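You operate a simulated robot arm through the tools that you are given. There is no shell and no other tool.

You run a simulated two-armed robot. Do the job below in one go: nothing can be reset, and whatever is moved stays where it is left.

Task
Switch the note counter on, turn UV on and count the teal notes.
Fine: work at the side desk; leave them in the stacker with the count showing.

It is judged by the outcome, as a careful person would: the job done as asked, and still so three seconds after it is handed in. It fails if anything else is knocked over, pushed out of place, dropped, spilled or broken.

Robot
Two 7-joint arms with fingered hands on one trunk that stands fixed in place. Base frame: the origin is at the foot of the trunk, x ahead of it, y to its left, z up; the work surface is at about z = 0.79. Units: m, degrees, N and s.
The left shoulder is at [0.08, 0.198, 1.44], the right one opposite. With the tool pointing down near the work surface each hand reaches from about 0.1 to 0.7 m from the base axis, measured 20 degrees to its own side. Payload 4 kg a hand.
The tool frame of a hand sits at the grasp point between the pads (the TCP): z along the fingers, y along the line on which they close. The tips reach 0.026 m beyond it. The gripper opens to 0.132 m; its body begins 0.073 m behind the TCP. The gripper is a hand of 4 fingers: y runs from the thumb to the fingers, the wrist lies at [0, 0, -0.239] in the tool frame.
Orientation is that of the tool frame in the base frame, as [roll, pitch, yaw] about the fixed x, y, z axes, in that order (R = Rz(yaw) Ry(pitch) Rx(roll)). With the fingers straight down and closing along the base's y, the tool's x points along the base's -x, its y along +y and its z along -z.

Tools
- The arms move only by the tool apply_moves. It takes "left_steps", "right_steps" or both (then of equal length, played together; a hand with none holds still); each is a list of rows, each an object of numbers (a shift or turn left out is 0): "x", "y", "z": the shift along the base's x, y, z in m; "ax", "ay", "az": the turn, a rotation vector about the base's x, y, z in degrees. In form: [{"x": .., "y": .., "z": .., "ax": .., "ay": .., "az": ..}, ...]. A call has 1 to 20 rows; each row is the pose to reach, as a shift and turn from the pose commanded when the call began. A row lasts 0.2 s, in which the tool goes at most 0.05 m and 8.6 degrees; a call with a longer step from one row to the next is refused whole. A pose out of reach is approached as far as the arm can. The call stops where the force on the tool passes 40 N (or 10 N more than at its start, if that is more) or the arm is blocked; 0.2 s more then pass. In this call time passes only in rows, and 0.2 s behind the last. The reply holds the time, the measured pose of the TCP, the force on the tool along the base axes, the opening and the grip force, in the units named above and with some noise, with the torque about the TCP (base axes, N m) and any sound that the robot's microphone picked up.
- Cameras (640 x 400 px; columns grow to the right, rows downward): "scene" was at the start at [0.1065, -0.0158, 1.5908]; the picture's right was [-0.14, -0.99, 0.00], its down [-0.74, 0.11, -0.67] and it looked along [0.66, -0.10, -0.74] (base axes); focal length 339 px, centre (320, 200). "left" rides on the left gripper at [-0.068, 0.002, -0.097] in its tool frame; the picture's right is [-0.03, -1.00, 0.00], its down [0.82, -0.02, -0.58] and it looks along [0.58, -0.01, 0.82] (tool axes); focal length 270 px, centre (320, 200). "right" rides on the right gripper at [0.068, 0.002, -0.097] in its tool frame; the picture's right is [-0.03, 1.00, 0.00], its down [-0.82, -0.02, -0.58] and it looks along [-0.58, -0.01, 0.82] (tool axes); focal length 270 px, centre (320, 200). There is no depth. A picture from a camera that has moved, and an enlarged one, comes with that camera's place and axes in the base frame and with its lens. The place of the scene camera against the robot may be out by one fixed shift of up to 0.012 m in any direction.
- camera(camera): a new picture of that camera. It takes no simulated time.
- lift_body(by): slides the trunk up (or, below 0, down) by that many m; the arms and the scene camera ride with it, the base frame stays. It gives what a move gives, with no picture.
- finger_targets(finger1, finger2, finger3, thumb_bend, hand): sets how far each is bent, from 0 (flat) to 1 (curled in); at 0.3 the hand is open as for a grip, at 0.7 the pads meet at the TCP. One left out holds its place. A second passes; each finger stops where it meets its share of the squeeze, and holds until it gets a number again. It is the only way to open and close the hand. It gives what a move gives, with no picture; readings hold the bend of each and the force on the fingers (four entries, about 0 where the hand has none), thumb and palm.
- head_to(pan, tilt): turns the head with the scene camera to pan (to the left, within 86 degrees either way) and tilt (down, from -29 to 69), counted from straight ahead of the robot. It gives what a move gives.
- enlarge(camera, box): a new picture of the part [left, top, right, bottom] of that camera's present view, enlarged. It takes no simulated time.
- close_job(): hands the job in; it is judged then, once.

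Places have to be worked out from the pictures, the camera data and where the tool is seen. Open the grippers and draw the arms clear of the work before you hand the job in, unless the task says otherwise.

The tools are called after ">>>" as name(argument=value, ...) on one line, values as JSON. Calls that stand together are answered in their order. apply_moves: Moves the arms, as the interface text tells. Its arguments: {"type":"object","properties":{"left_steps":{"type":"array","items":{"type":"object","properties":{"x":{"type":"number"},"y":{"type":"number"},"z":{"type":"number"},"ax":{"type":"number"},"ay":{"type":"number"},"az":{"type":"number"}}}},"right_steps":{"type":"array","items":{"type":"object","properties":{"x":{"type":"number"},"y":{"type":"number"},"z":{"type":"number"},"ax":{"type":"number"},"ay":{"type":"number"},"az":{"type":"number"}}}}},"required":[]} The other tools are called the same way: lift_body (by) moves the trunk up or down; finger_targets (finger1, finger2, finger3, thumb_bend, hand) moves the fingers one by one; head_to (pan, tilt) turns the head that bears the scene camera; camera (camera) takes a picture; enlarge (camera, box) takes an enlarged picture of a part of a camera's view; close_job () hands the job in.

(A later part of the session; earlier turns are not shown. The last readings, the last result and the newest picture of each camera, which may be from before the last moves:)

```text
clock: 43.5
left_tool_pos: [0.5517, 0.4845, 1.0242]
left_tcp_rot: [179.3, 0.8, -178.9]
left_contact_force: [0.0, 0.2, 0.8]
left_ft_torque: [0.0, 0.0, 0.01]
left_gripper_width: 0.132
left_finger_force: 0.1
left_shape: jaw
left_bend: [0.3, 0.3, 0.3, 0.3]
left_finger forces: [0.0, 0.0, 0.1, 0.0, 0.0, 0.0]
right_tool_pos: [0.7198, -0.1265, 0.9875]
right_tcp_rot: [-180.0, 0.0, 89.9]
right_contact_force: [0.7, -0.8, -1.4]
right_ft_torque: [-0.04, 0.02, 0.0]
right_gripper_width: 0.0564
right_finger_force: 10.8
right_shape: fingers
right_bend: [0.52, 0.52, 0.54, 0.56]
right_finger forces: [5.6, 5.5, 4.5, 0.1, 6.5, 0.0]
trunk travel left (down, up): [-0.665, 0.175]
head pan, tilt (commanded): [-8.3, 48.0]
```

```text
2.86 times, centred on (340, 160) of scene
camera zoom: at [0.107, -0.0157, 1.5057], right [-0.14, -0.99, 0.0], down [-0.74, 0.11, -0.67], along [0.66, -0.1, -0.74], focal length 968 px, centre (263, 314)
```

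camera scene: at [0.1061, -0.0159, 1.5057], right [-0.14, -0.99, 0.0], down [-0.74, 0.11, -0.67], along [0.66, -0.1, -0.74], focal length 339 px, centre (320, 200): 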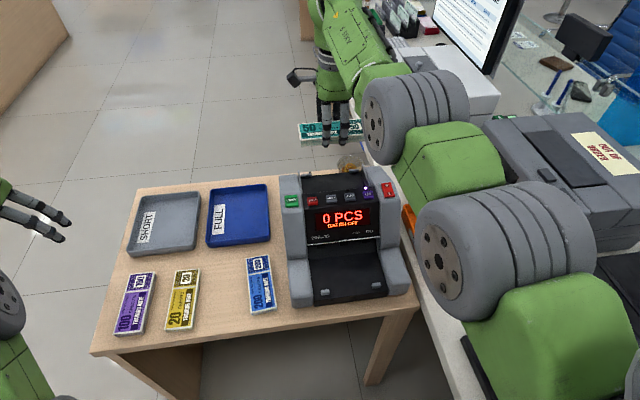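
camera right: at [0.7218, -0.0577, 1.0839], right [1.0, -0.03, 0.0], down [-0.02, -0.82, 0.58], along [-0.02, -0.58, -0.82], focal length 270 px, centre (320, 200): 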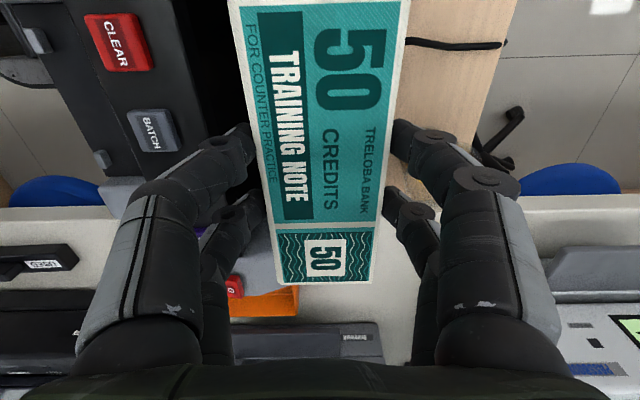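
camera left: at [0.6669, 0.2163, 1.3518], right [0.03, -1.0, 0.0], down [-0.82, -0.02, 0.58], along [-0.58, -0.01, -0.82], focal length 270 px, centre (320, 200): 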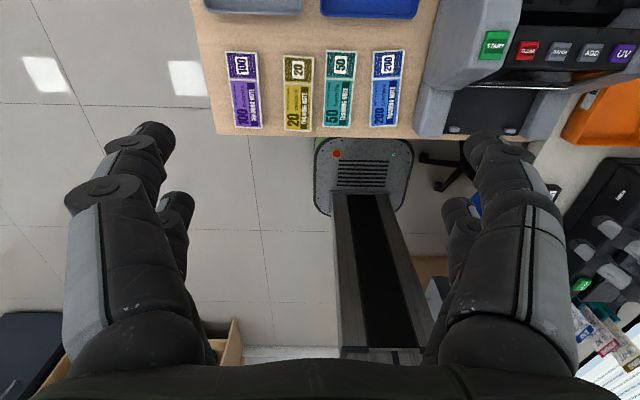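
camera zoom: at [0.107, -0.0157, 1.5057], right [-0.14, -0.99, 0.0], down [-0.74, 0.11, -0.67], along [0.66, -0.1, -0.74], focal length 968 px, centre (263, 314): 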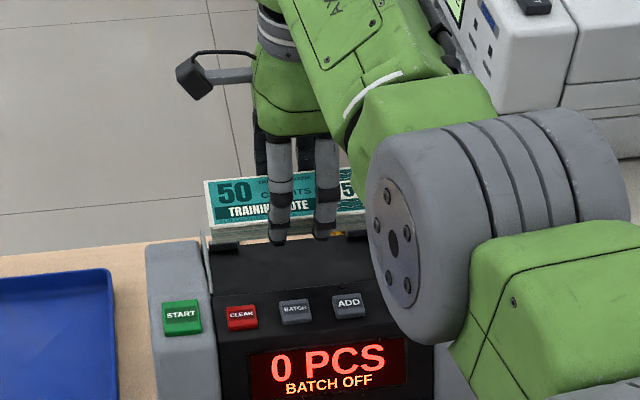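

The notes sit squarely above the hopper and clear of the side guides. I'll shift 5 mm further back so the front knuckles clear the ridge, and descend 3 cm.

>>> apply_moves(right_steps=[{"x": 0.003, "y": -0.001, "z": -0.006}, {"x": 0.006, "y": -0.002, "z": -0.015}, {"x": 0.006, "y": -0.002, "z": -0.026}])

>>> camera(camera="right")

>>> enlarge(camera="scene", box=[260, 90, 420, 230])

```text
clock: 44.3
left_tool_pos: [0.5518, 0.484, 1.0269]
left_tcp_rot: [179.3, 0.8, -178.8]
left_contact_force: [0.7, -0.2, -0.4]
left_ft_torque: [0.0, -0.02, 0.01]
left_gripper_width: 0.132
left_finger_force: 0.0
left_shape: jaw
left_bend: [0.3, 0.3, 0.3, 0.3]
left_finger forces: [0.0, 0.0, 0.0, 0.0, 0.0, 0.1]
right_tool_pos: [0.7206, -0.1289, 0.9619]
right_tcp_rot: [179.8, 0.0, 89.9]
right_contact_force: [0.7, 0.6, -0.7]
right_ft_torque: [0.01, 0.03, -0.01]
right_gripper_width: 0.056
right_finger_force: 10.4
right_shape: fingers
right_bend: [0.52, 0.52, 0.54, 0.56]
right_finger forces: [5.6, 5.5, 4.7, 0.1, 6.4, 0.0]
right hand out of reach, approached as far as the arm can: row 2, 3
trunk travel left (down, up): [-0.665, 0.175]
head pan, tilt (commanded): [-8.3, 48.0]
```

```text
taken
camera right: at [0.7221, -0.0596, 1.0589], right [1.0, -0.03, 0.0], down [-0.02, -0.82, 0.58], along [-0.01, -0.58, -0.82], focal length 270 px, centre (320, 200)
```

right: 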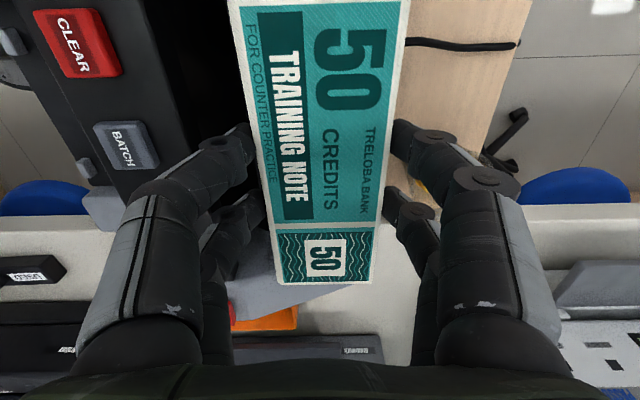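

```text
2.86 times, centred on (340, 160) of scene
camera zoom: at [0.1069, -0.0158, 1.5057], right [-0.14, -0.99, 0.0], down [-0.74, 0.11, -0.67], along [0.66, -0.1, -0.74], focal length 968 px, centre (263, 314)
```

zoom: 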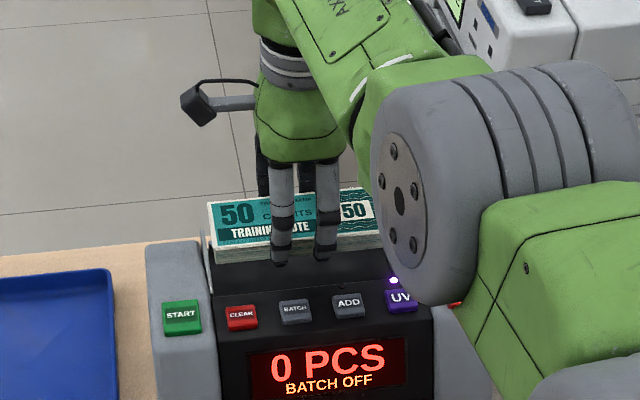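

The arm is at its limit at x 0.7206. A small 2.5-degree backward tilt of the hand will let the TCP go 5 mm further, so I'll apply that here above the ridge.

>>> apply_moves(right_steps=[{"x": 0.001, "ay": -1.25}, {"x": 0.003, "ay": -2.5}, {"x": 0.005, "ay": -2.5}])

>>> camera(camera="right")

```text
clock: 45.1
left_tool_pos: [0.5517, 0.485, 1.0249]
left_tcp_rot: [179.3, 0.8, -178.9]
left_contact_force: [0.5, -0.1, -0.4]
left_ft_torque: [-0.01, 0.0, 0.0]
left_gripper_width: 0.132
left_finger_force: 0.0
left_shape: jaw
left_bend: [0.3, 0.3, 0.3, 0.3]
left_finger forces: [0.0, 0.1, 0.0, 0.0, 0.0, 0.0]
right_tool_pos: [0.726, -0.1274, 0.962]
right_tcp_rot: [177.5, 0.2, 89.9]
right_contact_force: [0.3, -0.1, -0.8]
right_ft_torque: [0.02, 0.01, 0.02]
right_gripper_width: 0.0561
right_finger_force: 10.7
right_shape: fingers
right_bend: [0.52, 0.52, 0.54, 0.56]
right_finger forces: [5.5, 5.5, 4.5, 0.0, 6.5, 0.0]
trunk travel left (down, up): [-0.665, 0.175]
head pan, tilt (commanded): [-8.3, 48.0]
```

```text
taken
camera right: at [0.7227, -0.0595, 1.0578], right [1.0, -0.03, 0.04], down [-0.05, -0.82, 0.58], along [0.02, -0.58, -0.82], focal length 270 px, centre (320, 200)
```

right: 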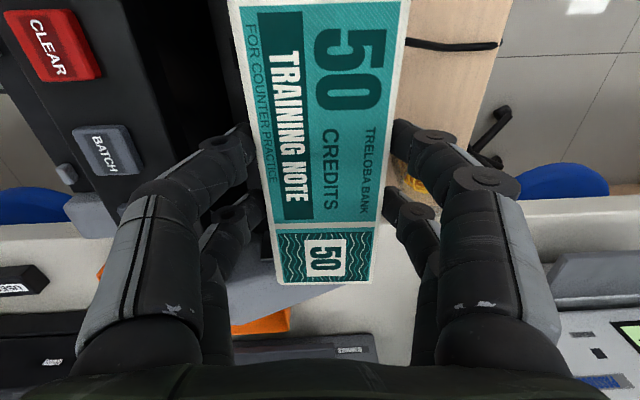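

TCP is now at x 0.726 with a slight tilt and free of contact. I'll descend into the hopper slowly.

>>> apply_moves(right_steps=[{"z": -0.006}, {"z": -0.012}, {"z": -0.018}, {"z": -0.024}])

>>> camera(camera="right")

>>> enlarge(camera="scene", box=[260, 90, 420, 230])

```text
clock: 46.1
left_tool_pos: [0.5523, 0.4859, 1.0255]
left_tcp_rot: [179.4, 0.8, -178.9]
left_contact_force: [0.1, -0.2, 0.6]
left_ft_torque: [0.01, 0.01, -0.02]
left_gripper_width: 0.1318
left_finger_force: 0.0
left_shape: jaw
left_bend: [0.3, 0.3, 0.3, 0.3]
left_finger forces: [0.0, 0.1, 0.0, 0.1, 0.0, 0.1]
right_tool_pos: [0.7248, -0.1276, 0.9366]
right_tcp_rot: [177.6, 0.1, 89.8]
right_contact_force: [0.0, -0.2, -1.2]
right_ft_torque: [0.02, 0.04, 0.0]
right_gripper_width: 0.0561
right_finger_force: 11.3
right_shape: fingers
right_bend: [0.52, 0.52, 0.54, 0.56]
right_finger forces: [5.7, 5.5, 4.6, 0.0, 6.4, 0.0]
trunk travel left (down, up): [-0.665, 0.175]
head pan, tilt (commanded): [-8.3, 48.0]
```

```text
taken
camera right: at [0.7229, -0.0594, 1.0342], right [1.0, -0.03, 0.04], down [-0.05, -0.82, 0.58], along [0.02, -0.58, -0.82], focal length 270 px, centre (320, 200)
```

right: 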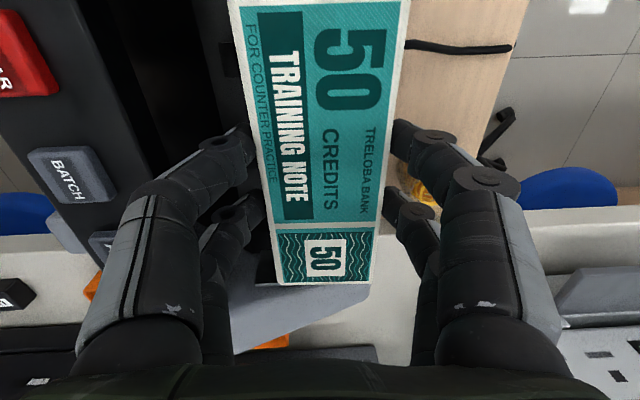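

```text
2.86 times, centred on (340, 160) of scene
camera zoom: at [0.1068, -0.0158, 1.5057], right [-0.14, -0.99, 0.0], down [-0.74, 0.11, -0.67], along [0.66, -0.1, -0.74], focal length 968 px, centre (263, 314)
```

zoom: 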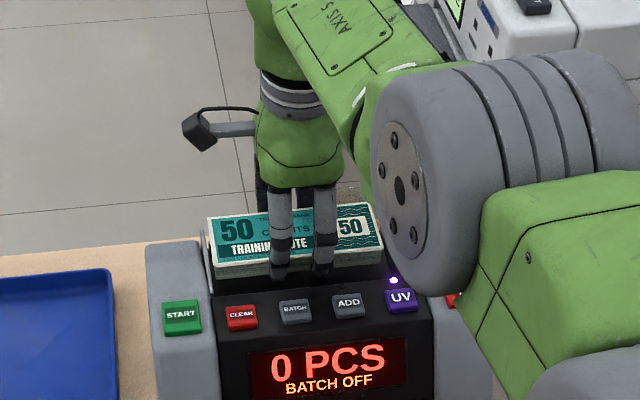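

Still no contact at z 0.937 and the front digits are clear of the ridge. I want a closer look at the note ends against the side guides before going lower.

>>> enlarge(camera="scene", box=[290, 150, 390, 212])

>>> enlarge(camera="right", box=[190, 0, 430, 150])

>>> enlarge(camera="right", box=[190, 180, 430, 340])

```text
6.40 times, centred on (340, 181) of scene
camera zoom: at [0.1068, -0.0158, 1.5057], right [-0.14, -0.99, 0.0], down [-0.74, 0.11, -0.67], along [0.66, -0.1, -0.74], focal length 2168 px, centre (192, 322)
```

zoom: 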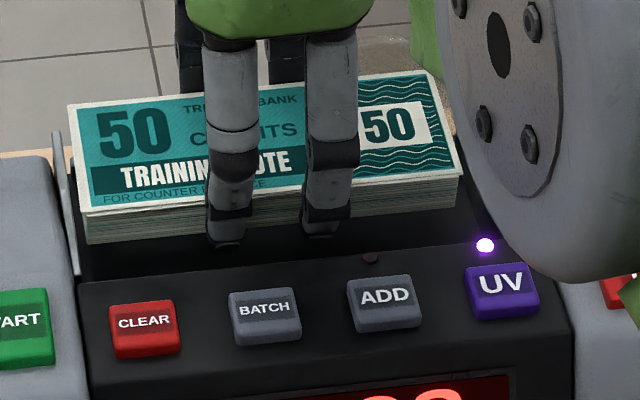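

```text
2.67 times, centred on (310, 75) of right
camera zoom: at [0.7229, -0.0594, 1.0342], right [1.0, -0.03, 0.04], down [-0.05, -0.82, 0.58], along [0.02, -0.58, -0.82], focal length 721 px, centre (347, 533)
```

zoom: 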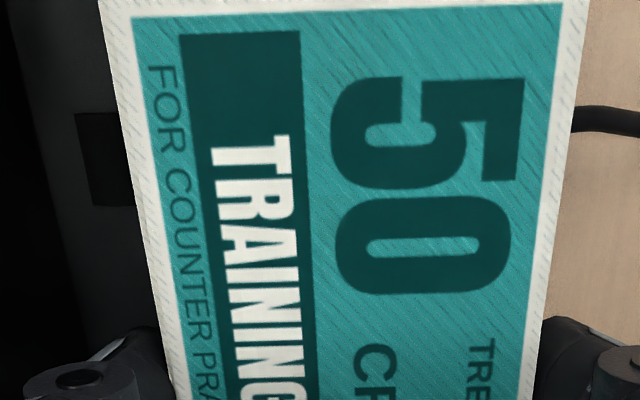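

```text
2.50 times, centred on (310, 260) of right
camera zoom: at [0.7229, -0.0594, 1.0342], right [1.0, -0.03, 0.04], down [-0.05, -0.82, 0.58], along [0.02, -0.58, -0.82], focal length 676 px, centre (345, 50)
```

zoom: 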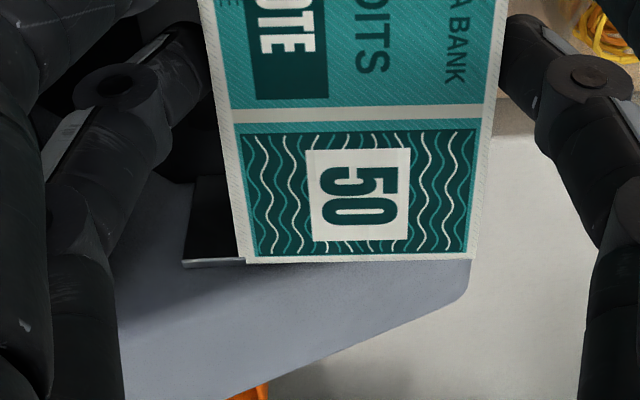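

The scene view shows the notes about 4 mm from the left guide and 18 mm from the right one. I'll shift 5 mm to the right and continue down gently.

>>> apply_moves(right_steps=[{"y": -0.005}, {"y": -0.005, "z": -0.006}, {"y": -0.005, "z": -0.012}, {"y": -0.005, "z": -0.018}])

>>> enlarge(camera="scene", box=[290, 150, 390, 212])

>>> camera(camera="right")

```text
clock: 47.1
left_tool_pos: [0.5524, 0.4852, 1.025]
left_tcp_rot: [179.4, 0.9, -178.8]
left_contact_force: [0.2, -0.1, 0.2]
left_ft_torque: [-0.01, 0.01, 0.01]
left_gripper_width: 0.1317
left_finger_force: 0.0
left_shape: jaw
left_bend: [0.3, 0.3, 0.3, 0.3]
left_finger forces: [0.0, 0.0, 0.1, 0.0, 0.1, 0.1]
right_tool_pos: [0.7256, -0.1328, 0.9197]
right_tcp_rot: [177.5, 0.0, 89.9]
right_contact_force: [0.2, -0.4, -1.1]
right_ft_torque: [0.0, -0.01, 0.01]
right_gripper_width: 0.056
right_finger_force: 11.0
right_shape: fingers
right_bend: [0.52, 0.52, 0.54, 0.56]
right_finger forces: [5.6, 5.4, 4.7, 0.0, 6.5, 0.1]
trunk travel left (down, up): [-0.665, 0.175]
head pan, tilt (commanded): [-8.3, 48.0]
```

```text
6.40 times, centred on (340, 181) of scene
camera zoom: at [0.1069, -0.0159, 1.5057], right [-0.14, -0.99, 0.0], down [-0.74, 0.11, -0.67], along [0.66, -0.1, -0.74], focal length 2168 px, centre (192, 322)
```

zoom: 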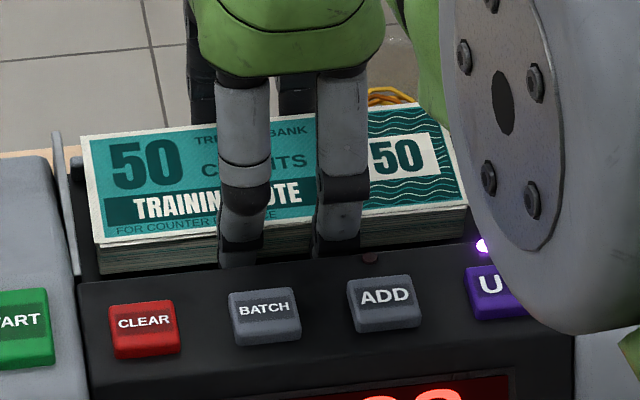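

```text
taken
camera right: at [0.7222, -0.0641, 1.0169], right [1.0, -0.03, 0.04], down [-0.05, -0.82, 0.58], along [0.02, -0.58, -0.82], focal length 270 px, centre (320, 200)
```

right: 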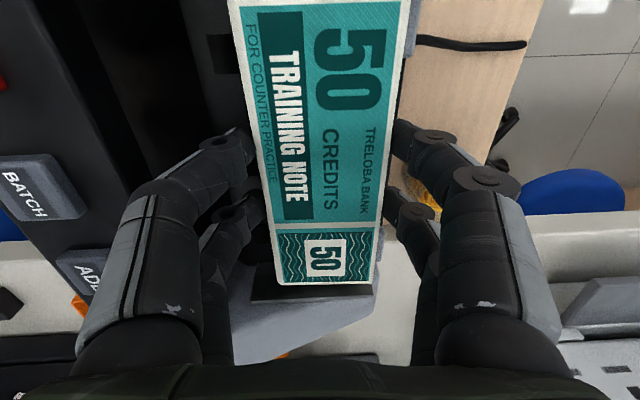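

The notes are now inside the guides with no contact. I'll go on down in 3 mm steps until they touch the plate.

>>> apply_moves(right_steps=[{"z": -0.003}, {"z": -0.006}, {"z": -0.009}])

>>> enlarge(camera="scene", box=[290, 150, 390, 212])

>>> camera(camera="right")

```text
clock: 47.9
left_tool_pos: [0.5519, 0.485, 1.025]
left_tcp_rot: [179.5, 0.7, -178.9]
left_contact_force: [-0.2, -0.8, 0.4]
left_ft_torque: [-0.02, 0.0, -0.01]
left_gripper_width: 0.1319
left_finger_force: 0.1
left_shape: jaw
left_bend: [0.3, 0.3, 0.3, 0.3]
left_finger forces: [0.0, 0.1, 0.0, 0.0, 0.1, 0.1]
right_tool_pos: [0.7266, -0.133, 0.9105]
right_tcp_rot: [177.4, 0.1, 89.9]
right_contact_force: [0.4, -0.3, -0.6]
right_ft_torque: [0.03, -0.03, -0.01]
right_gripper_width: 0.0562
right_finger_force: 11.2
right_shape: fingers
right_bend: [0.52, 0.52, 0.54, 0.56]
right_finger forces: [5.9, 5.6, 4.6, 0.0, 6.6, 0.1]
trunk travel left (down, up): [-0.665, 0.175]
head pan, tilt (commanded): [-8.3, 48.0]
```

```text
6.40 times, centred on (340, 181) of scene
camera zoom: at [0.1064, -0.0157, 1.5058], right [-0.14, -0.99, 0.0], down [-0.74, 0.11, -0.67], along [0.66, -0.1, -0.74], focal length 2168 px, centre (192, 322)
```

zoom: 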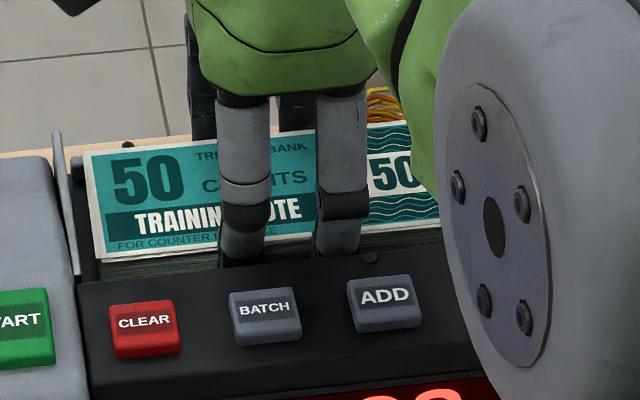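

```text
taken
camera right: at [0.7222, -0.0643, 1.0075], right [1.0, -0.03, 0.05], down [-0.05, -0.82, 0.58], along [0.02, -0.58, -0.82], focal length 270 px, centre (320, 200)
```

right: 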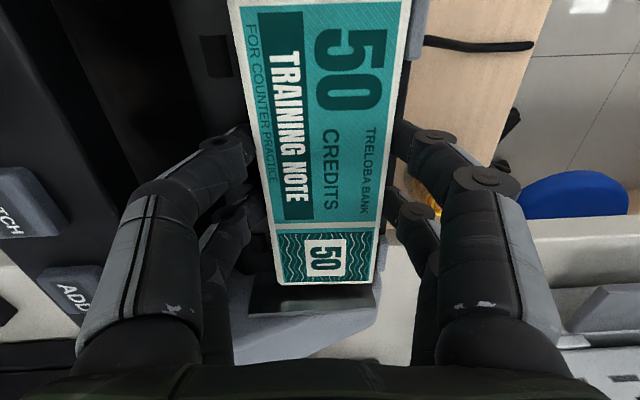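

Still free; the knuckles clear the ridge by about a centimetre, and the back edge of the notes is close to the tabs. I'll shift 4 mm forward and continue down.

>>> apply_moves(right_steps=[{"x": -0.004}, {"x": -0.004, "z": -0.003}, {"x": -0.004, "z": -0.006}, {"x": -0.004, "z": -0.008}])

>>> camera(camera="right")

```text
clock: 48.9
left_tool_pos: [0.5481, 0.4852, 1.0262]
left_tcp_rot: [179.4, 1.2, -178.9]
left_contact_force: [0.2, -0.7, 0.3]
left_ft_torque: [0.02, -0.02, 0.06]
left_gripper_width: 0.132
left_finger_force: 0.0
left_shape: jaw
left_bend: [0.3, 0.3, 0.3, 0.3]
left_finger forces: [0.0, 0.0, 0.0, 0.0, 0.0, 0.1]
right_tool_pos: [0.7209, -0.1324, 0.9098]
right_tcp_rot: [176.9, 0.1, 89.8]
right_contact_force: [1.0, -1.4, 29.8]
right_ft_torque: [0.06, 0.98, 0.02]
right_gripper_width: 0.0557
right_finger_force: 26.4
right_shape: fingers
right_bend: [0.52, 0.52, 0.58, 0.58]
right_finger forces: [7.3, 7.2, 17.2, 0.0, 21.4, 0.1]
trunk travel left (down, up): [-0.665, 0.175]
head pan, tilt (commanded): [-8.3, 48.0]
```

```text
taken
camera right: at [0.7164, -0.0642, 1.0063], right [1.0, -0.03, 0.06], down [-0.05, -0.82, 0.58], along [0.03, -0.58, -0.82], focal length 270 px, centre (320, 200)
```

right: 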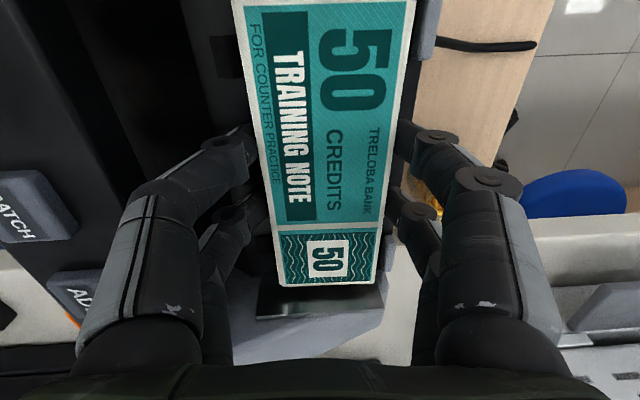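

The front tips have met the plate (about 30 N through the thumb and finger3), so the plate is at z about 0.88. I'll ease up 7 mm to unload them before releasing.

>>> apply_moves(right_steps=[{"z": 0.003}, {"z": 0.0075}])

>>> camera(camera="right")

```text
clock: 49.5
left_tool_pos: [0.5497, 0.4851, 1.0259]
left_tcp_rot: [179.4, 0.9, -179.0]
left_contact_force: [0.1, 0.4, 0.1]
left_ft_torque: [0.03, 0.01, -0.02]
left_gripper_width: 0.1322
left_finger_force: 0.1
left_shape: jaw
left_bend: [0.3, 0.3, 0.3, 0.3]
left_finger forces: [0.0, 0.0, 0.1, 0.0, 0.1, 0.0]
right_tool_pos: [0.72, -0.1331, 0.9091]
right_tcp_rot: [177.6, 0.1, 89.9]
right_contact_force: [3.5, -1.0, 13.3]
right_ft_torque: [-0.03, 0.31, 0.02]
right_gripper_width: 0.0556
right_finger_force: 18.9
right_shape: fingers
right_bend: [0.51, 0.52, 0.58, 0.58]
right_finger forces: [7.2, 7.0, 11.6, 0.0, 11.7, 0.0]
trunk travel left (down, up): [-0.665, 0.175]
head pan, tilt (commanded): [-8.3, 48.0]
```

```text
taken
camera right: at [0.717, -0.064, 1.0059], right [1.0, -0.03, 0.04], down [-0.05, -0.81, 0.58], along [0.02, -0.58, -0.81], focal length 270 px, centre (320, 200)
```

right: 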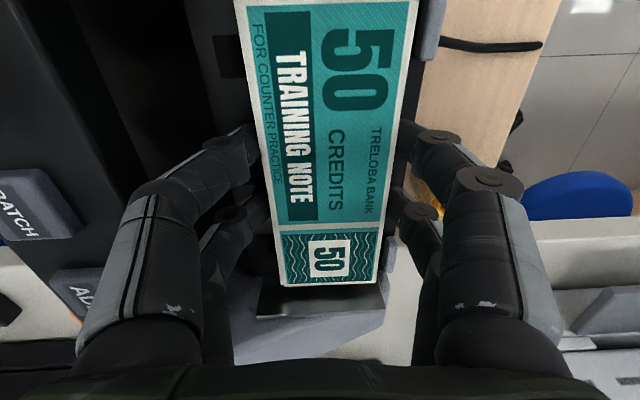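

There is still 13 N of push from below, so I'll ease up another 4 mm.

>>> apply_moves(right_steps=[{"z": 0.002}, {"z": 0.004}])

>>> camera(camera="right")

>>> enlarge(camera="scene", box=[290, 150, 390, 212])

```text
clock: 50.1
left_tool_pos: [0.5519, 0.4844, 1.0256]
left_tcp_rot: [179.3, 0.8, -178.9]
left_contact_force: [0.4, 0.5, -0.4]
left_ft_torque: [-0.01, 0.01, 0.0]
left_gripper_width: 0.1319
left_finger_force: 0.1
left_shape: jaw
left_bend: [0.3, 0.3, 0.3, 0.3]
left_finger forces: [0.0, 0.1, 0.1, 0.0, 0.0, 0.0]
right_tool_pos: [0.7216, -0.1328, 0.912]
right_tcp_rot: [177.7, 0.1, 89.9]
right_contact_force: [0.5, 0.4, -1.5]
right_ft_torque: [0.02, 0.04, 0.0]
right_gripper_width: 0.0561
right_finger_force: 11.6
right_shape: fingers
right_bend: [0.52, 0.52, 0.55, 0.57]
right_finger forces: [5.7, 5.6, 4.7, 0.0, 6.6, 0.1]
trunk travel left (down, up): [-0.665, 0.175]
head pan, tilt (commanded): [-8.3, 48.0]
```

```text
taken
camera right: at [0.7183, -0.0642, 1.0091], right [1.0, -0.03, 0.04], down [-0.04, -0.82, 0.58], along [0.02, -0.58, -0.82], focal length 270 px, centre (320, 200)
```

right: 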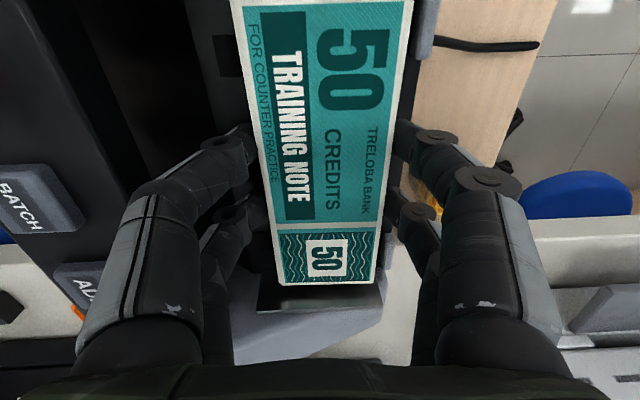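

```text
6.40 times, centred on (340, 181) of scene
camera zoom: at [0.107, -0.0157, 1.5055], right [-0.14, -0.99, 0.0], down [-0.74, 0.11, -0.67], along [0.66, -0.1, -0.74], focal length 2168 px, centre (192, 322)
```

zoom: 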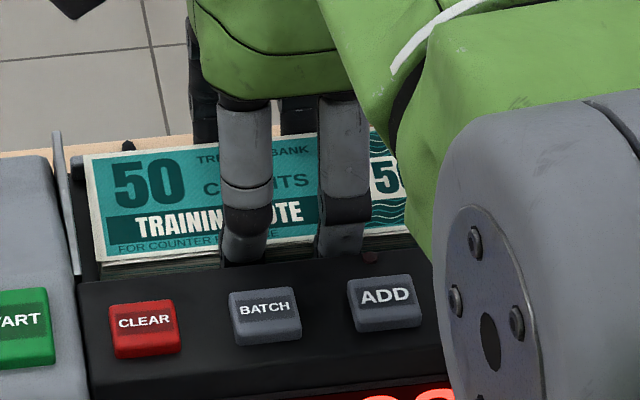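

The notes now hover just above the plate with no outside load. I'll release by opening mostly the back fingers, and the front ones a little.

>>> finger_targets(hand="right", finger1=0.475, finger2=0.475, finger3=0.52, thumb_bend=0.53)

>>> camera(camera="right")

>>> enlarge(camera="scene", box=[290, 150, 390, 212])

```text
clock: 51.1
left_tool_pos: [0.5513, 0.4861, 1.0258]
left_tcp_rot: [179.3, 0.8, -178.9]
left_contact_force: [0.2, 0.5, 0.3]
left_ft_torque: [0.0, 0.0, 0.0]
left_gripper_width: 0.1321
left_finger_force: 0.1
left_shape: jaw
left_bend: [0.3, 0.3, 0.3, 0.3]
left_finger forces: [0.0, 0.1, 0.0, 0.0, 0.1, 0.0]
right_tool_pos: [0.7225, -0.1334, 0.914]
right_tcp_rot: [177.4, 0.1, 89.8]
right_contact_force: [-0.9, 0.1, 0.7]
right_ft_torque: [-0.03, 0.04, 0.02]
right_gripper_width: 0.0656
right_finger_force: 0.4
right_shape: fingers
right_bend: [0.47, 0.47, 0.52, 0.53]
right_finger forces: [0.1, 0.0, 0.0, 0.0, 0.3, 0.1]
trunk travel left (down, up): [-0.665, 0.175]
head pan, tilt (commanded): [-8.3, 48.0]
```

```text
taken
camera right: at [0.7187, -0.0643, 1.0113], right [1.0, -0.03, 0.04], down [-0.05, -0.82, 0.58], along [0.02, -0.58, -0.82], focal length 270 px, centre (320, 200)
```

right: 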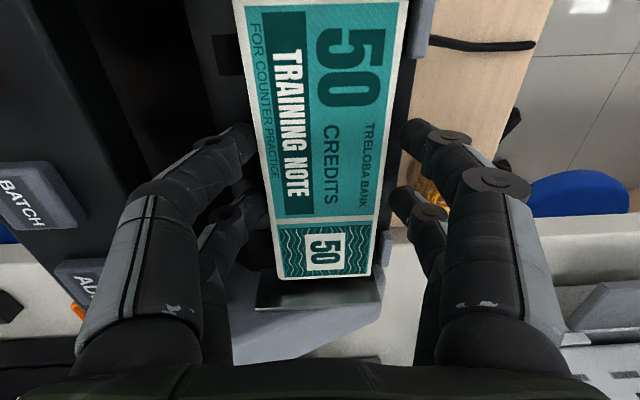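

```text
6.40 times, centred on (340, 181) of scene
camera zoom: at [0.1065, -0.0157, 1.5058], right [-0.14, -0.99, 0.0], down [-0.74, 0.11, -0.67], along [0.66, -0.1, -0.74], focal length 2168 px, centre (192, 322)
```

zoom: 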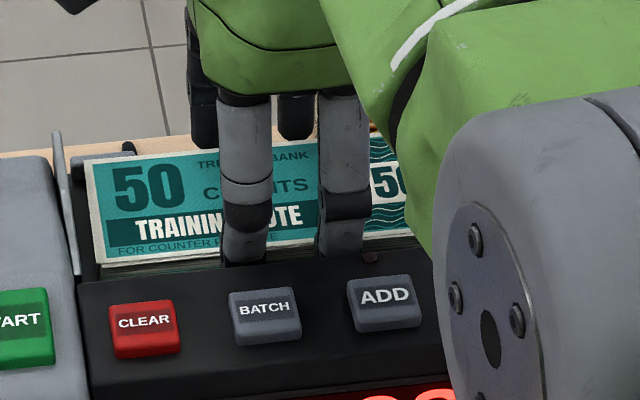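

The stack settled onto the plate and the squeeze reads zero. I'll open the front digits a touch more and then rise straight up.

>>> finger_targets(hand="right", finger1=0.45, finger2=0.45, finger3=0.505, thumb_bend=0.51)

>>> apply_moves(right_steps=[{"z": 0.006}, {"z": 0.014}, {"z": 0.026}, {"z": 0.045}, {"z": 0.07}, {"z": 0.1}])

>>> camera(camera="right")

>>> camera(camera="scene")

```text
clock: 52.1
left_tool_pos: [0.5518, 0.4847, 1.0252]
left_tcp_rot: [179.4, 0.8, -178.9]
left_contact_force: [0.2, -0.1, 0.0]
left_ft_torque: [0.0, 0.02, -0.04]
left_gripper_width: 0.132
left_finger_force: 0.0
left_shape: jaw
left_bend: [0.3, 0.3, 0.3, 0.3]
left_finger forces: [0.0, 0.1, 0.0, 0.1, 0.0, 0.1]
right_tool_pos: [0.7216, -0.1336, 0.9137]
right_tcp_rot: [177.5, 0.0, 89.9]
right_contact_force: [-0.6, -0.4, -0.6]
right_ft_torque: [0.0, 0.02, -0.03]
right_gripper_width: 0.0722
right_finger_force: 0.0
right_shape: fingers
right_bend: [0.45, 0.45, 0.5, 0.51]
right_finger forces: [0.0, 0.0, 0.0, 0.0, 0.0, 0.1]
trunk travel left (down, up): [-0.665, 0.175]
head pan, tilt (commanded): [-8.3, 48.0]
```

```text
clock: 53.5
left_tool_pos: [0.55, 0.4848, 1.0258]
left_tcp_rot: [179.4, 0.9, -178.8]
left_contact_force: [-1.1, 0.1, 0.8]
left_ft_torque: [-0.03, 0.03, -0.03]
left_gripper_width: 0.1321
left_finger_force: 0.0
left_shape: jaw
left_bend: [0.3, 0.3, 0.3, 0.3]
left_finger forces: [0.0, 0.1, 0.0, 0.0, 0.0, 0.0]
right_tool_pos: [0.7207, -0.1312, 1.0157]
right_tcp_rot: [177.4, 0.1, 89.8]
right_contact_force: [-0.6, -0.3, 0.9]
right_ft_torque: [0.0, 0.0, 0.01]
right_gripper_width: 0.0722
right_finger_force: 0.0
right_shape: fingers
right_bend: [0.45, 0.45, 0.5, 0.51]
right_finger forces: [0.1, 0.0, 0.0, 0.0, 0.0, 0.1]
trunk travel left (down, up): [-0.665, 0.175]
head pan, tilt (commanded): [-8.3, 48.0]
```

```text
taken
camera right: at [0.7174, -0.0639, 1.1122], right [1.0, -0.03, 0.04], down [-0.05, -0.82, 0.58], along [0.02, -0.58, -0.82], focal length 270 px, centre (320, 200)
```

right: 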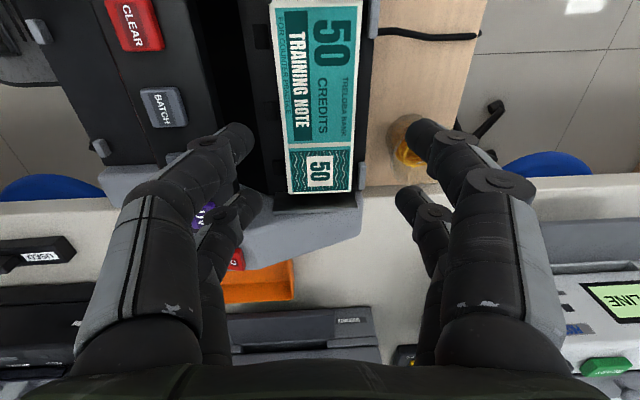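

```text
taken
camera scene: at [0.1059, -0.0156, 1.5058], right [-0.14, -0.99, 0.0], down [-0.74, 0.11, -0.67], along [0.66, -0.1, -0.74], focal length 339 px, centre (320, 200)
```

scene: 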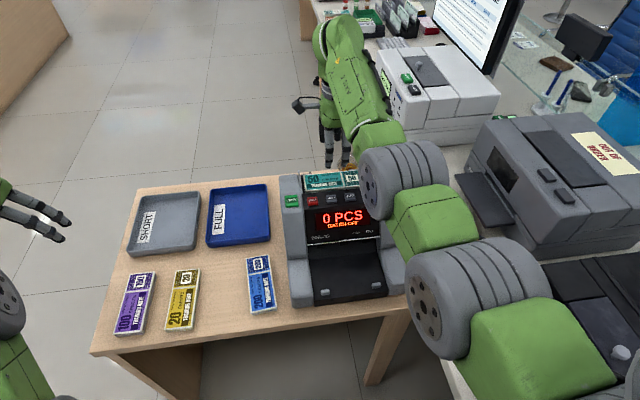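

The teal notes lie in the hopper between the guides, and the neighbours are untouched. I'll rise a bit, level the hand and make a pointing thumb for START.

>>> apply_moves(right_steps=[{"x": -0.01, "y": 0.015, "z": 0.025, "ay": 1.25}, {"x": -0.02, "y": 0.04, "z": 0.04, "ay": 2.5}, {"x": -0.03, "y": 0.065, "z": 0.04, "ay": 2.5}, {"x": -0.042, "y": 0.084, "z": 0.04, "ay": 2.5}])

>>> finger_targets(hand="right", finger1=1.0, finger2=1.0, finger3=0.88, thumb_bend=0.42)

>>> camera(camera="right")

>>> enlarge(camera="scene", box=[270, 150, 420, 250])

```text
clock: 54.5
left_tool_pos: [0.5504, 0.4852, 1.0251]
left_tcp_rot: [179.4, 0.9, -178.9]
left_contact_force: [-0.8, -0.1, -0.8]
left_ft_torque: [-0.02, 0.0, 0.02]
left_gripper_width: 0.1317
left_finger_force: 0.1
left_shape: jaw
left_bend: [0.3, 0.3, 0.3, 0.3]
left_finger forces: [0.1, 0.0, 0.1, 0.0, 0.0, 0.0]
right_tool_pos: [0.6787, -0.0487, 1.0555]
right_tcp_rot: [-180.0, 0.1, 90.0]
right_contact_force: [0.4, -0.1, 0.9]
right_ft_torque: [0.0, 0.02, -0.01]
right_gripper_width: 0.0723
right_finger_force: 0.1
right_shape: fingers
right_bend: [0.45, 0.45, 0.5, 0.51]
right_finger forces: [0.0, 0.1, 0.0, 0.1, 0.1, 0.1]
trunk travel left (down, up): [-0.665, 0.175]
head pan, tilt (commanded): [-8.3, 48.0]
```

```text
clock: 55.5
left_tool_pos: [0.5515, 0.4853, 1.0265]
left_tcp_rot: [179.4, 0.8, -178.9]
left_contact_force: [-0.2, 0.6, -0.2]
left_ft_torque: [0.01, 0.01, -0.02]
left_gripper_width: 0.132
left_finger_force: 0.1
left_shape: jaw
left_bend: [0.3, 0.3, 0.3, 0.3]
left_finger forces: [0.0, 0.1, 0.0, 0.0, 0.0, 0.0]
right_tool_pos: [0.6778, -0.0485, 1.0543]
right_tcp_rot: [-179.9, 0.1, 89.9]
right_contact_force: [-0.3, 0.3, 0.9]
right_ft_torque: [-0.01, 0.01, -0.02]
right_gripper_width: 0.0483
right_finger_force: 0.1
right_shape: fingers
right_bend: [1.0, 0.72, 0.78, 0.42]
right_finger forces: [0.0, 0.0, 0.0, 0.0, 0.0, 0.0]
trunk travel left (down, up): [-0.665, 0.175]
head pan, tilt (commanded): [-8.3, 48.0]
```

```text
taken
camera right: at [0.6797, 0.0189, 1.1522], right [1.0, -0.03, 0.0], down [-0.02, -0.82, 0.58], along [-0.01, -0.58, -0.82], focal length 270 px, centre (320, 200)
```

right: 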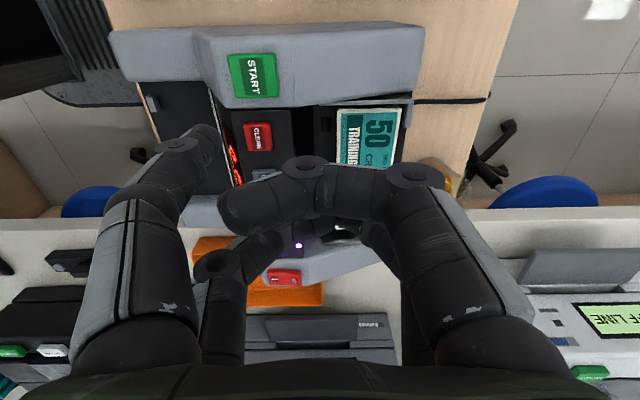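

```text
4.00 times, centred on (345, 200) of scene
camera zoom: at [0.1067, -0.0158, 1.5057], right [-0.14, -0.99, 0.0], down [-0.74, 0.11, -0.67], along [0.66, -0.1, -0.74], focal length 1355 px, centre (220, 200)
```

zoom: 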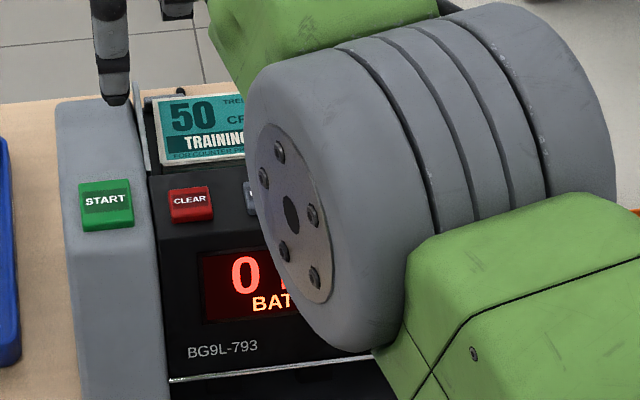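

Finger2 and finger3 blocked each other and are only half curled. I'll open finger3, curl finger2 fully, and then curl finger3 again.

>>> finger_targets(hand="right", finger3=0.3)

>>> finger_targets(hand="right", finger2=1.0)

>>> finger_targets(hand="right", finger3=0.88)

>>> camera(camera="right")

```text
clock: 56.5
left_tool_pos: [0.5513, 0.4855, 1.0264]
left_tcp_rot: [179.3, 0.7, -178.9]
left_contact_force: [-0.4, -0.2, 0.1]
left_ft_torque: [-0.02, 0.02, -0.01]
left_gripper_width: 0.1317
left_finger_force: 0.0
left_shape: jaw
left_bend: [0.3, 0.3, 0.3, 0.3]
left_finger forces: [0.1, 0.0, 0.0, 0.0, 0.0, 0.0]
right_tool_pos: [0.6779, -0.0494, 1.0547]
right_tcp_rot: [179.9, 0.1, 89.8]
right_contact_force: [0.4, -0.4, -0.1]
right_ft_torque: [0.04, 0.03, 0.02]
right_gripper_width: 0.0484
right_finger_force: 0.1
right_shape: fingers
right_bend: [1.0, 1.0, 0.3, 0.42]
right_finger forces: [0.1, 0.1, 0.0, 0.0, 0.0, 0.0]
trunk travel left (down, up): [-0.665, 0.175]
head pan, tilt (commanded): [-8.3, 48.0]
```

```text
clock: 57.5
left_tool_pos: [0.5513, 0.4847, 1.0248]
left_tcp_rot: [179.4, 0.8, -178.8]
left_contact_force: [-0.8, 0.5, 0.6]
left_ft_torque: [-0.01, -0.04, 0.0]
left_gripper_width: 0.1319
left_finger_force: 0.0
left_shape: jaw
left_bend: [0.3, 0.3, 0.3, 0.3]
left_finger forces: [0.0, 0.0, 0.0, 0.1, 0.0, 0.0]
right_tool_pos: [0.6793, -0.0502, 1.0543]
right_tcp_rot: [180.0, 0.2, 89.9]
right_contact_force: [-0.1, -0.3, 0.6]
right_ft_torque: [0.01, 0.0, 0.0]
right_gripper_width: 0.0483
right_finger_force: 0.1
right_shape: fingers
right_bend: [1.0, 1.0, 0.3, 0.42]
right_finger forces: [0.0, 0.0, 0.0, 0.1, 0.0, 0.0]
trunk travel left (down, up): [-0.665, 0.175]
head pan, tilt (commanded): [-8.3, 48.0]
```

```text
clock: 58.5
left_tool_pos: [0.5509, 0.4838, 1.024]
left_tcp_rot: [179.4, 0.8, -178.9]
left_contact_force: [0.2, 0.1, -0.9]
left_ft_torque: [0.0, -0.01, -0.03]
left_gripper_width: 0.1318
left_finger_force: 0.0
left_shape: jaw
left_bend: [0.3, 0.3, 0.3, 0.3]
left_finger forces: [0.0, 0.1, 0.0, 0.0, 0.0, 0.1]
right_tool_pos: [0.6793, -0.0499, 1.0546]
right_tcp_rot: [-180.0, 0.2, 89.9]
right_contact_force: [1.0, -0.3, -0.8]
right_ft_torque: [-0.01, 0.0, 0.02]
right_gripper_width: 0.0482
right_finger_force: 0.2
right_shape: fingers
right_bend: [1.0, 1.0, 0.86, 0.42]
right_finger forces: [0.0, 0.0, 0.0, 0.1, 0.1, 0.0]
trunk travel left (down, up): [-0.665, 0.175]
head pan, tilt (commanded): [-8.3, 48.0]
```

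```text
taken
camera right: at [0.6796, 0.0189, 1.1523], right [1.0, -0.03, 0.0], down [-0.02, -0.82, 0.58], along [-0.01, -0.58, -0.82], focal length 270 px, centre (320, 200)
```

right: 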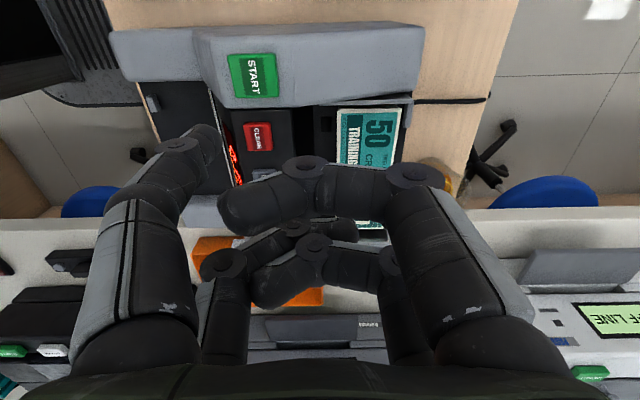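

The digits are curled out of the way. START appears at about (0.630, -0.021); I'll bring the thumb tip some 2 cm above it and check.

>>> apply_moves(right_steps=[{"x": 0.002, "y": 0.007, "z": -0.02}, {"x": 0.002, "y": 0.007, "z": -0.04}, {"x": 0.002, "y": 0.007, "z": -0.058}])

>>> enlarge(camera="right", box=[120, 60, 360, 210])

>>> enlarge(camera="scene", box=[270, 150, 420, 250])

```text
clock: 59.3
left_tool_pos: [0.5517, 0.4855, 1.025]
left_tcp_rot: [179.5, 0.8, -178.9]
left_contact_force: [0.9, -0.6, -0.6]
left_ft_torque: [-0.01, 0.03, -0.03]
left_gripper_width: 0.1321
left_finger_force: 0.2
left_shape: jaw
left_bend: [0.3, 0.3, 0.3, 0.3]
left_finger forces: [0.0, 0.0, 0.1, 0.1, 0.1, 0.0]
right_tool_pos: [0.6809, -0.0423, 0.9975]
right_tcp_rot: [179.8, -0.1, 89.9]
right_contact_force: [0.2, 1.5, -1.0]
right_ft_torque: [0.0, 0.03, -0.01]
right_gripper_width: 0.0486
right_finger_force: 0.1
right_shape: fingers
right_bend: [1.0, 1.0, 0.86, 0.42]
right_finger forces: [0.0, 0.0, 0.0, 0.1, 0.1, 0.0]
trunk travel left (down, up): [-0.665, 0.175]
head pan, tilt (commanded): [-8.3, 48.0]
```

```text
2.67 times, centred on (240, 135) of right
camera zoom: at [0.6817, 0.0258, 1.0934], right [1.0, -0.03, 0.0], down [-0.02, -0.82, 0.58], along [-0.01, -0.58, -0.82], focal length 721 px, centre (533, 373)
```

zoom: 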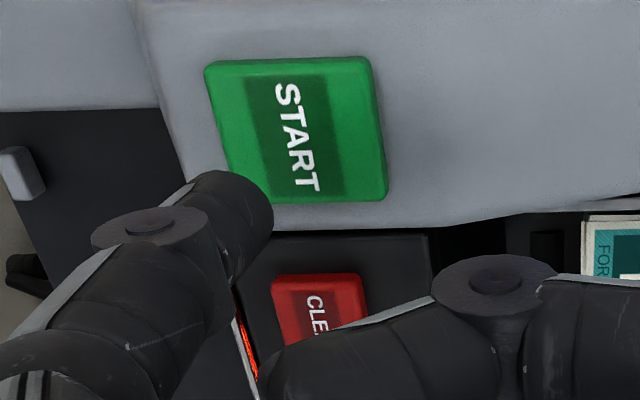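

```text
4.00 times, centred on (345, 200) of scene
camera zoom: at [0.1065, -0.0159, 1.5058], right [-0.14, -0.99, 0.0], down [-0.74, 0.11, -0.67], along [0.66, -0.1, -0.74], focal length 1355 px, centre (220, 200)
```

zoom: 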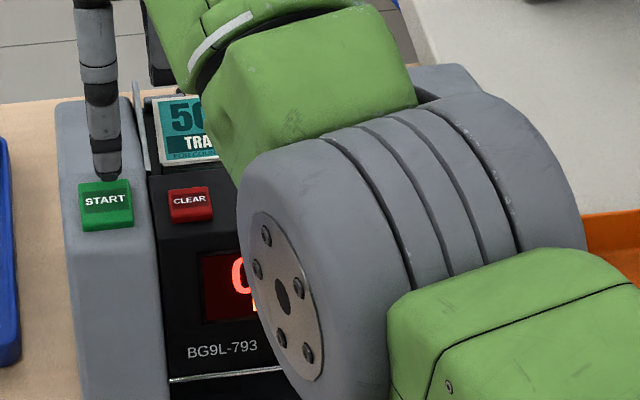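

START is a bit ahead of the tip; comparing with the UV press, I need about 6 mm more in x and 7 mm more in y. I'll make that shift and drop 1 cm.

>>> apply_moves(right_steps=[{"x": 0.006, "y": 0.0075}, {"x": 0.006, "y": 0.0075, "z": -0.01}])

>>> enlarge(camera="right", box=[120, 60, 360, 210])

>>> enlarge(camera="scene", box=[270, 150, 420, 250])

```text
clock: 59.9
left_tool_pos: [0.5514, 0.4848, 1.0252]
left_tcp_rot: [179.3, 0.8, -178.8]
left_contact_force: [0.0, -0.5, -0.3]
left_ft_torque: [-0.01, 0.01, 0.05]
left_gripper_width: 0.1322
left_finger_force: 0.0
left_shape: jaw
left_bend: [0.3, 0.3, 0.3, 0.3]
left_finger forces: [0.1, 0.1, 0.1, 0.0, 0.0, 0.0]
right_tool_pos: [0.6869, -0.0353, 0.9856]
right_tcp_rot: [180.0, 0.1, 89.9]
right_contact_force: [0.5, 0.4, 0.1]
right_ft_torque: [-0.02, 0.02, -0.01]
right_gripper_width: 0.0485
right_finger_force: 0.0
right_shape: fingers
right_bend: [1.0, 1.0, 0.86, 0.42]
right_finger forces: [0.1, 0.0, 0.0, 0.0, 0.0, 0.0]
trunk travel left (down, up): [-0.665, 0.175]
head pan, tilt (commanded): [-8.3, 48.0]
```

```text
2.67 times, centred on (240, 135) of right
camera zoom: at [0.6885, 0.034, 1.0827], right [1.0, -0.03, 0.0], down [-0.02, -0.82, 0.58], along [-0.01, -0.58, -0.82], focal length 721 px, centre (533, 373)
```

zoom: 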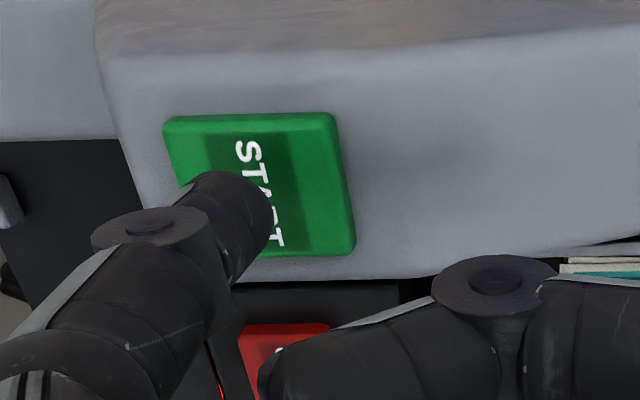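

```text
4.00 times, centred on (345, 200) of scene
camera zoom: at [0.1068, -0.0158, 1.5057], right [-0.14, -0.99, 0.0], down [-0.74, 0.11, -0.67], along [0.66, -0.1, -0.74], focal length 1355 px, centre (220, 200)
```

zoom: 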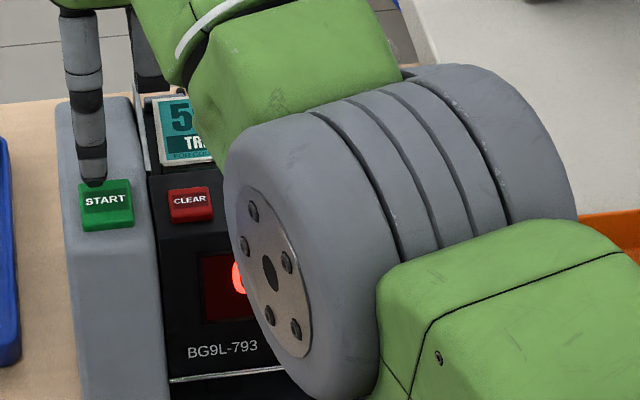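

START is now centred under the thumb tip's path. I'll press down in small steps until it clicks.

>>> apply_moves(right_steps=[{"z": -0.004}, {"z": -0.007}, {"z": -0.01}, {"z": -0.0125}])

>>> enlarge(camera="scene", box=[270, 150, 420, 250])

```text
clock: 60.9
left_tool_pos: [0.5512, 0.4852, 1.0242]
left_tcp_rot: [179.3, 0.8, -178.9]
left_contact_force: [-1.1, 0.1, -0.4]
left_ft_torque: [0.02, -0.04, 0.0]
left_gripper_width: 0.1318
left_finger_force: 0.1
left_shape: jaw
left_bend: [0.3, 0.3, 0.3, 0.3]
left_finger forces: [0.1, 0.1, 0.0, 0.0, 0.0, 0.0]
right_tool_pos: [0.688, -0.0362, 0.9739]
right_tcp_rot: [179.9, 0.1, 89.8]
right_contact_force: [-0.4, -0.6, 0.3]
right_ft_torque: [-0.01, -0.01, -0.04]
right_gripper_width: 0.0487
right_finger_force: 0.1
right_shape: fingers
right_bend: [1.0, 1.0, 0.86, 0.42]
right_finger forces: [0.0, 0.1, 0.0, 0.1, 0.0, 0.1]
trunk travel left (down, up): [-0.665, 0.175]
head pan, tilt (commanded): [-8.3, 48.0]
```

```text
4.00 times, centred on (345, 200) of scene
camera zoom: at [0.1065, -0.0156, 1.5058], right [-0.14, -0.99, 0.0], down [-0.74, 0.11, -0.67], along [0.66, -0.1, -0.74], focal length 1355 px, centre (220, 200)
```

zoom: 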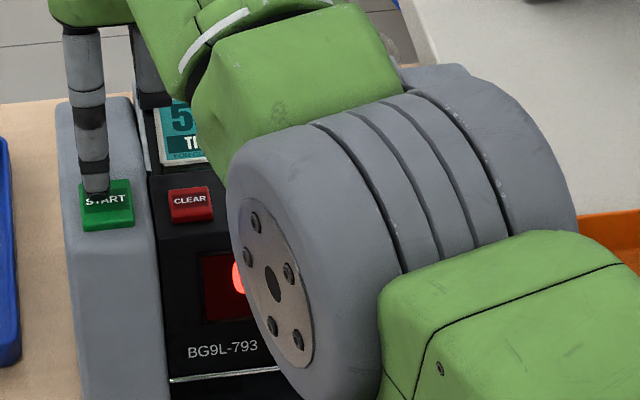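

The thumb tip is right at the START key but not loaded yet. A few more 2 mm steps.

>>> apply_moves(right_steps=[{"z": -0.002}, {"z": -0.004}, {"z": -0.006}])

>>> enlarge(camera="scene", box=[270, 150, 420, 250])

>>> enlarge(camera="right", box=[120, 60, 360, 210])

```text
clock: 61.7
left_tool_pos: [0.5518, 0.4852, 1.0262]
left_tcp_rot: [179.5, 1.0, -178.8]
left_contact_force: [-0.7, 0.0, -0.1]
left_ft_torque: [0.02, -0.03, 0.0]
left_gripper_width: 0.132
left_finger_force: 0.1
left_shape: jaw
left_bend: [0.3, 0.3, 0.3, 0.3]
left_finger forces: [0.0, 0.1, 0.1, 0.1, 0.1, 0.0]
right_tool_pos: [0.6882, -0.035, 0.9675]
right_tcp_rot: [179.9, 0.1, 89.9]
right_contact_force: [-0.3, -1.4, 1.8]
right_ft_torque: [0.01, 0.1, 0.02]
right_gripper_width: 0.0486
right_finger_force: 1.3
right_shape: fingers
right_bend: [1.0, 1.0, 0.86, 0.42]
right_finger forces: [0.1, 0.0, 0.1, 0.1, 1.7, 0.1]
trunk travel left (down, up): [-0.665, 0.175]
head pan, tilt (commanded): [-8.3, 48.0]
heard: click
```

```text
4.00 times, centred on (345, 200) of scene
camera zoom: at [0.1062, -0.0158, 1.5058], right [-0.14, -0.99, 0.0], down [-0.74, 0.11, -0.67], along [0.66, -0.1, -0.74], focal length 1355 px, centre (220, 200)
```

zoom: 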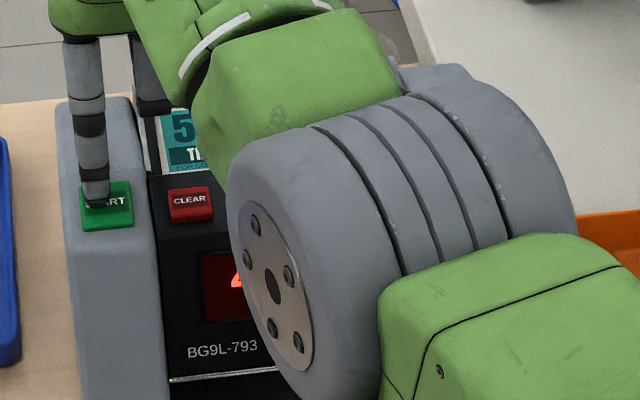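

```text
2.67 times, centred on (240, 135) of right
camera zoom: at [0.6889, 0.0337, 1.0644], right [1.0, -0.03, 0.0], down [-0.02, -0.82, 0.58], along [-0.01, -0.58, -0.82], focal length 721 px, centre (533, 373)
```

zoom: 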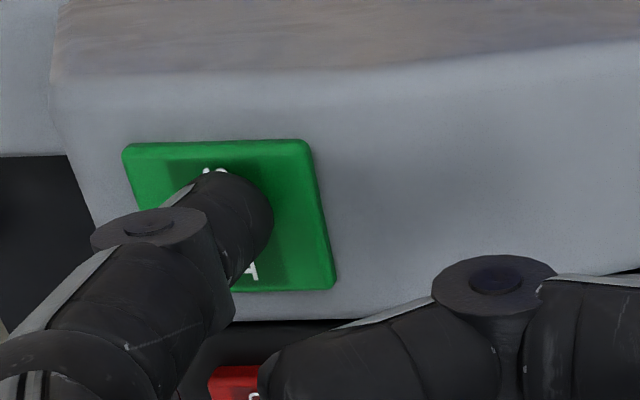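

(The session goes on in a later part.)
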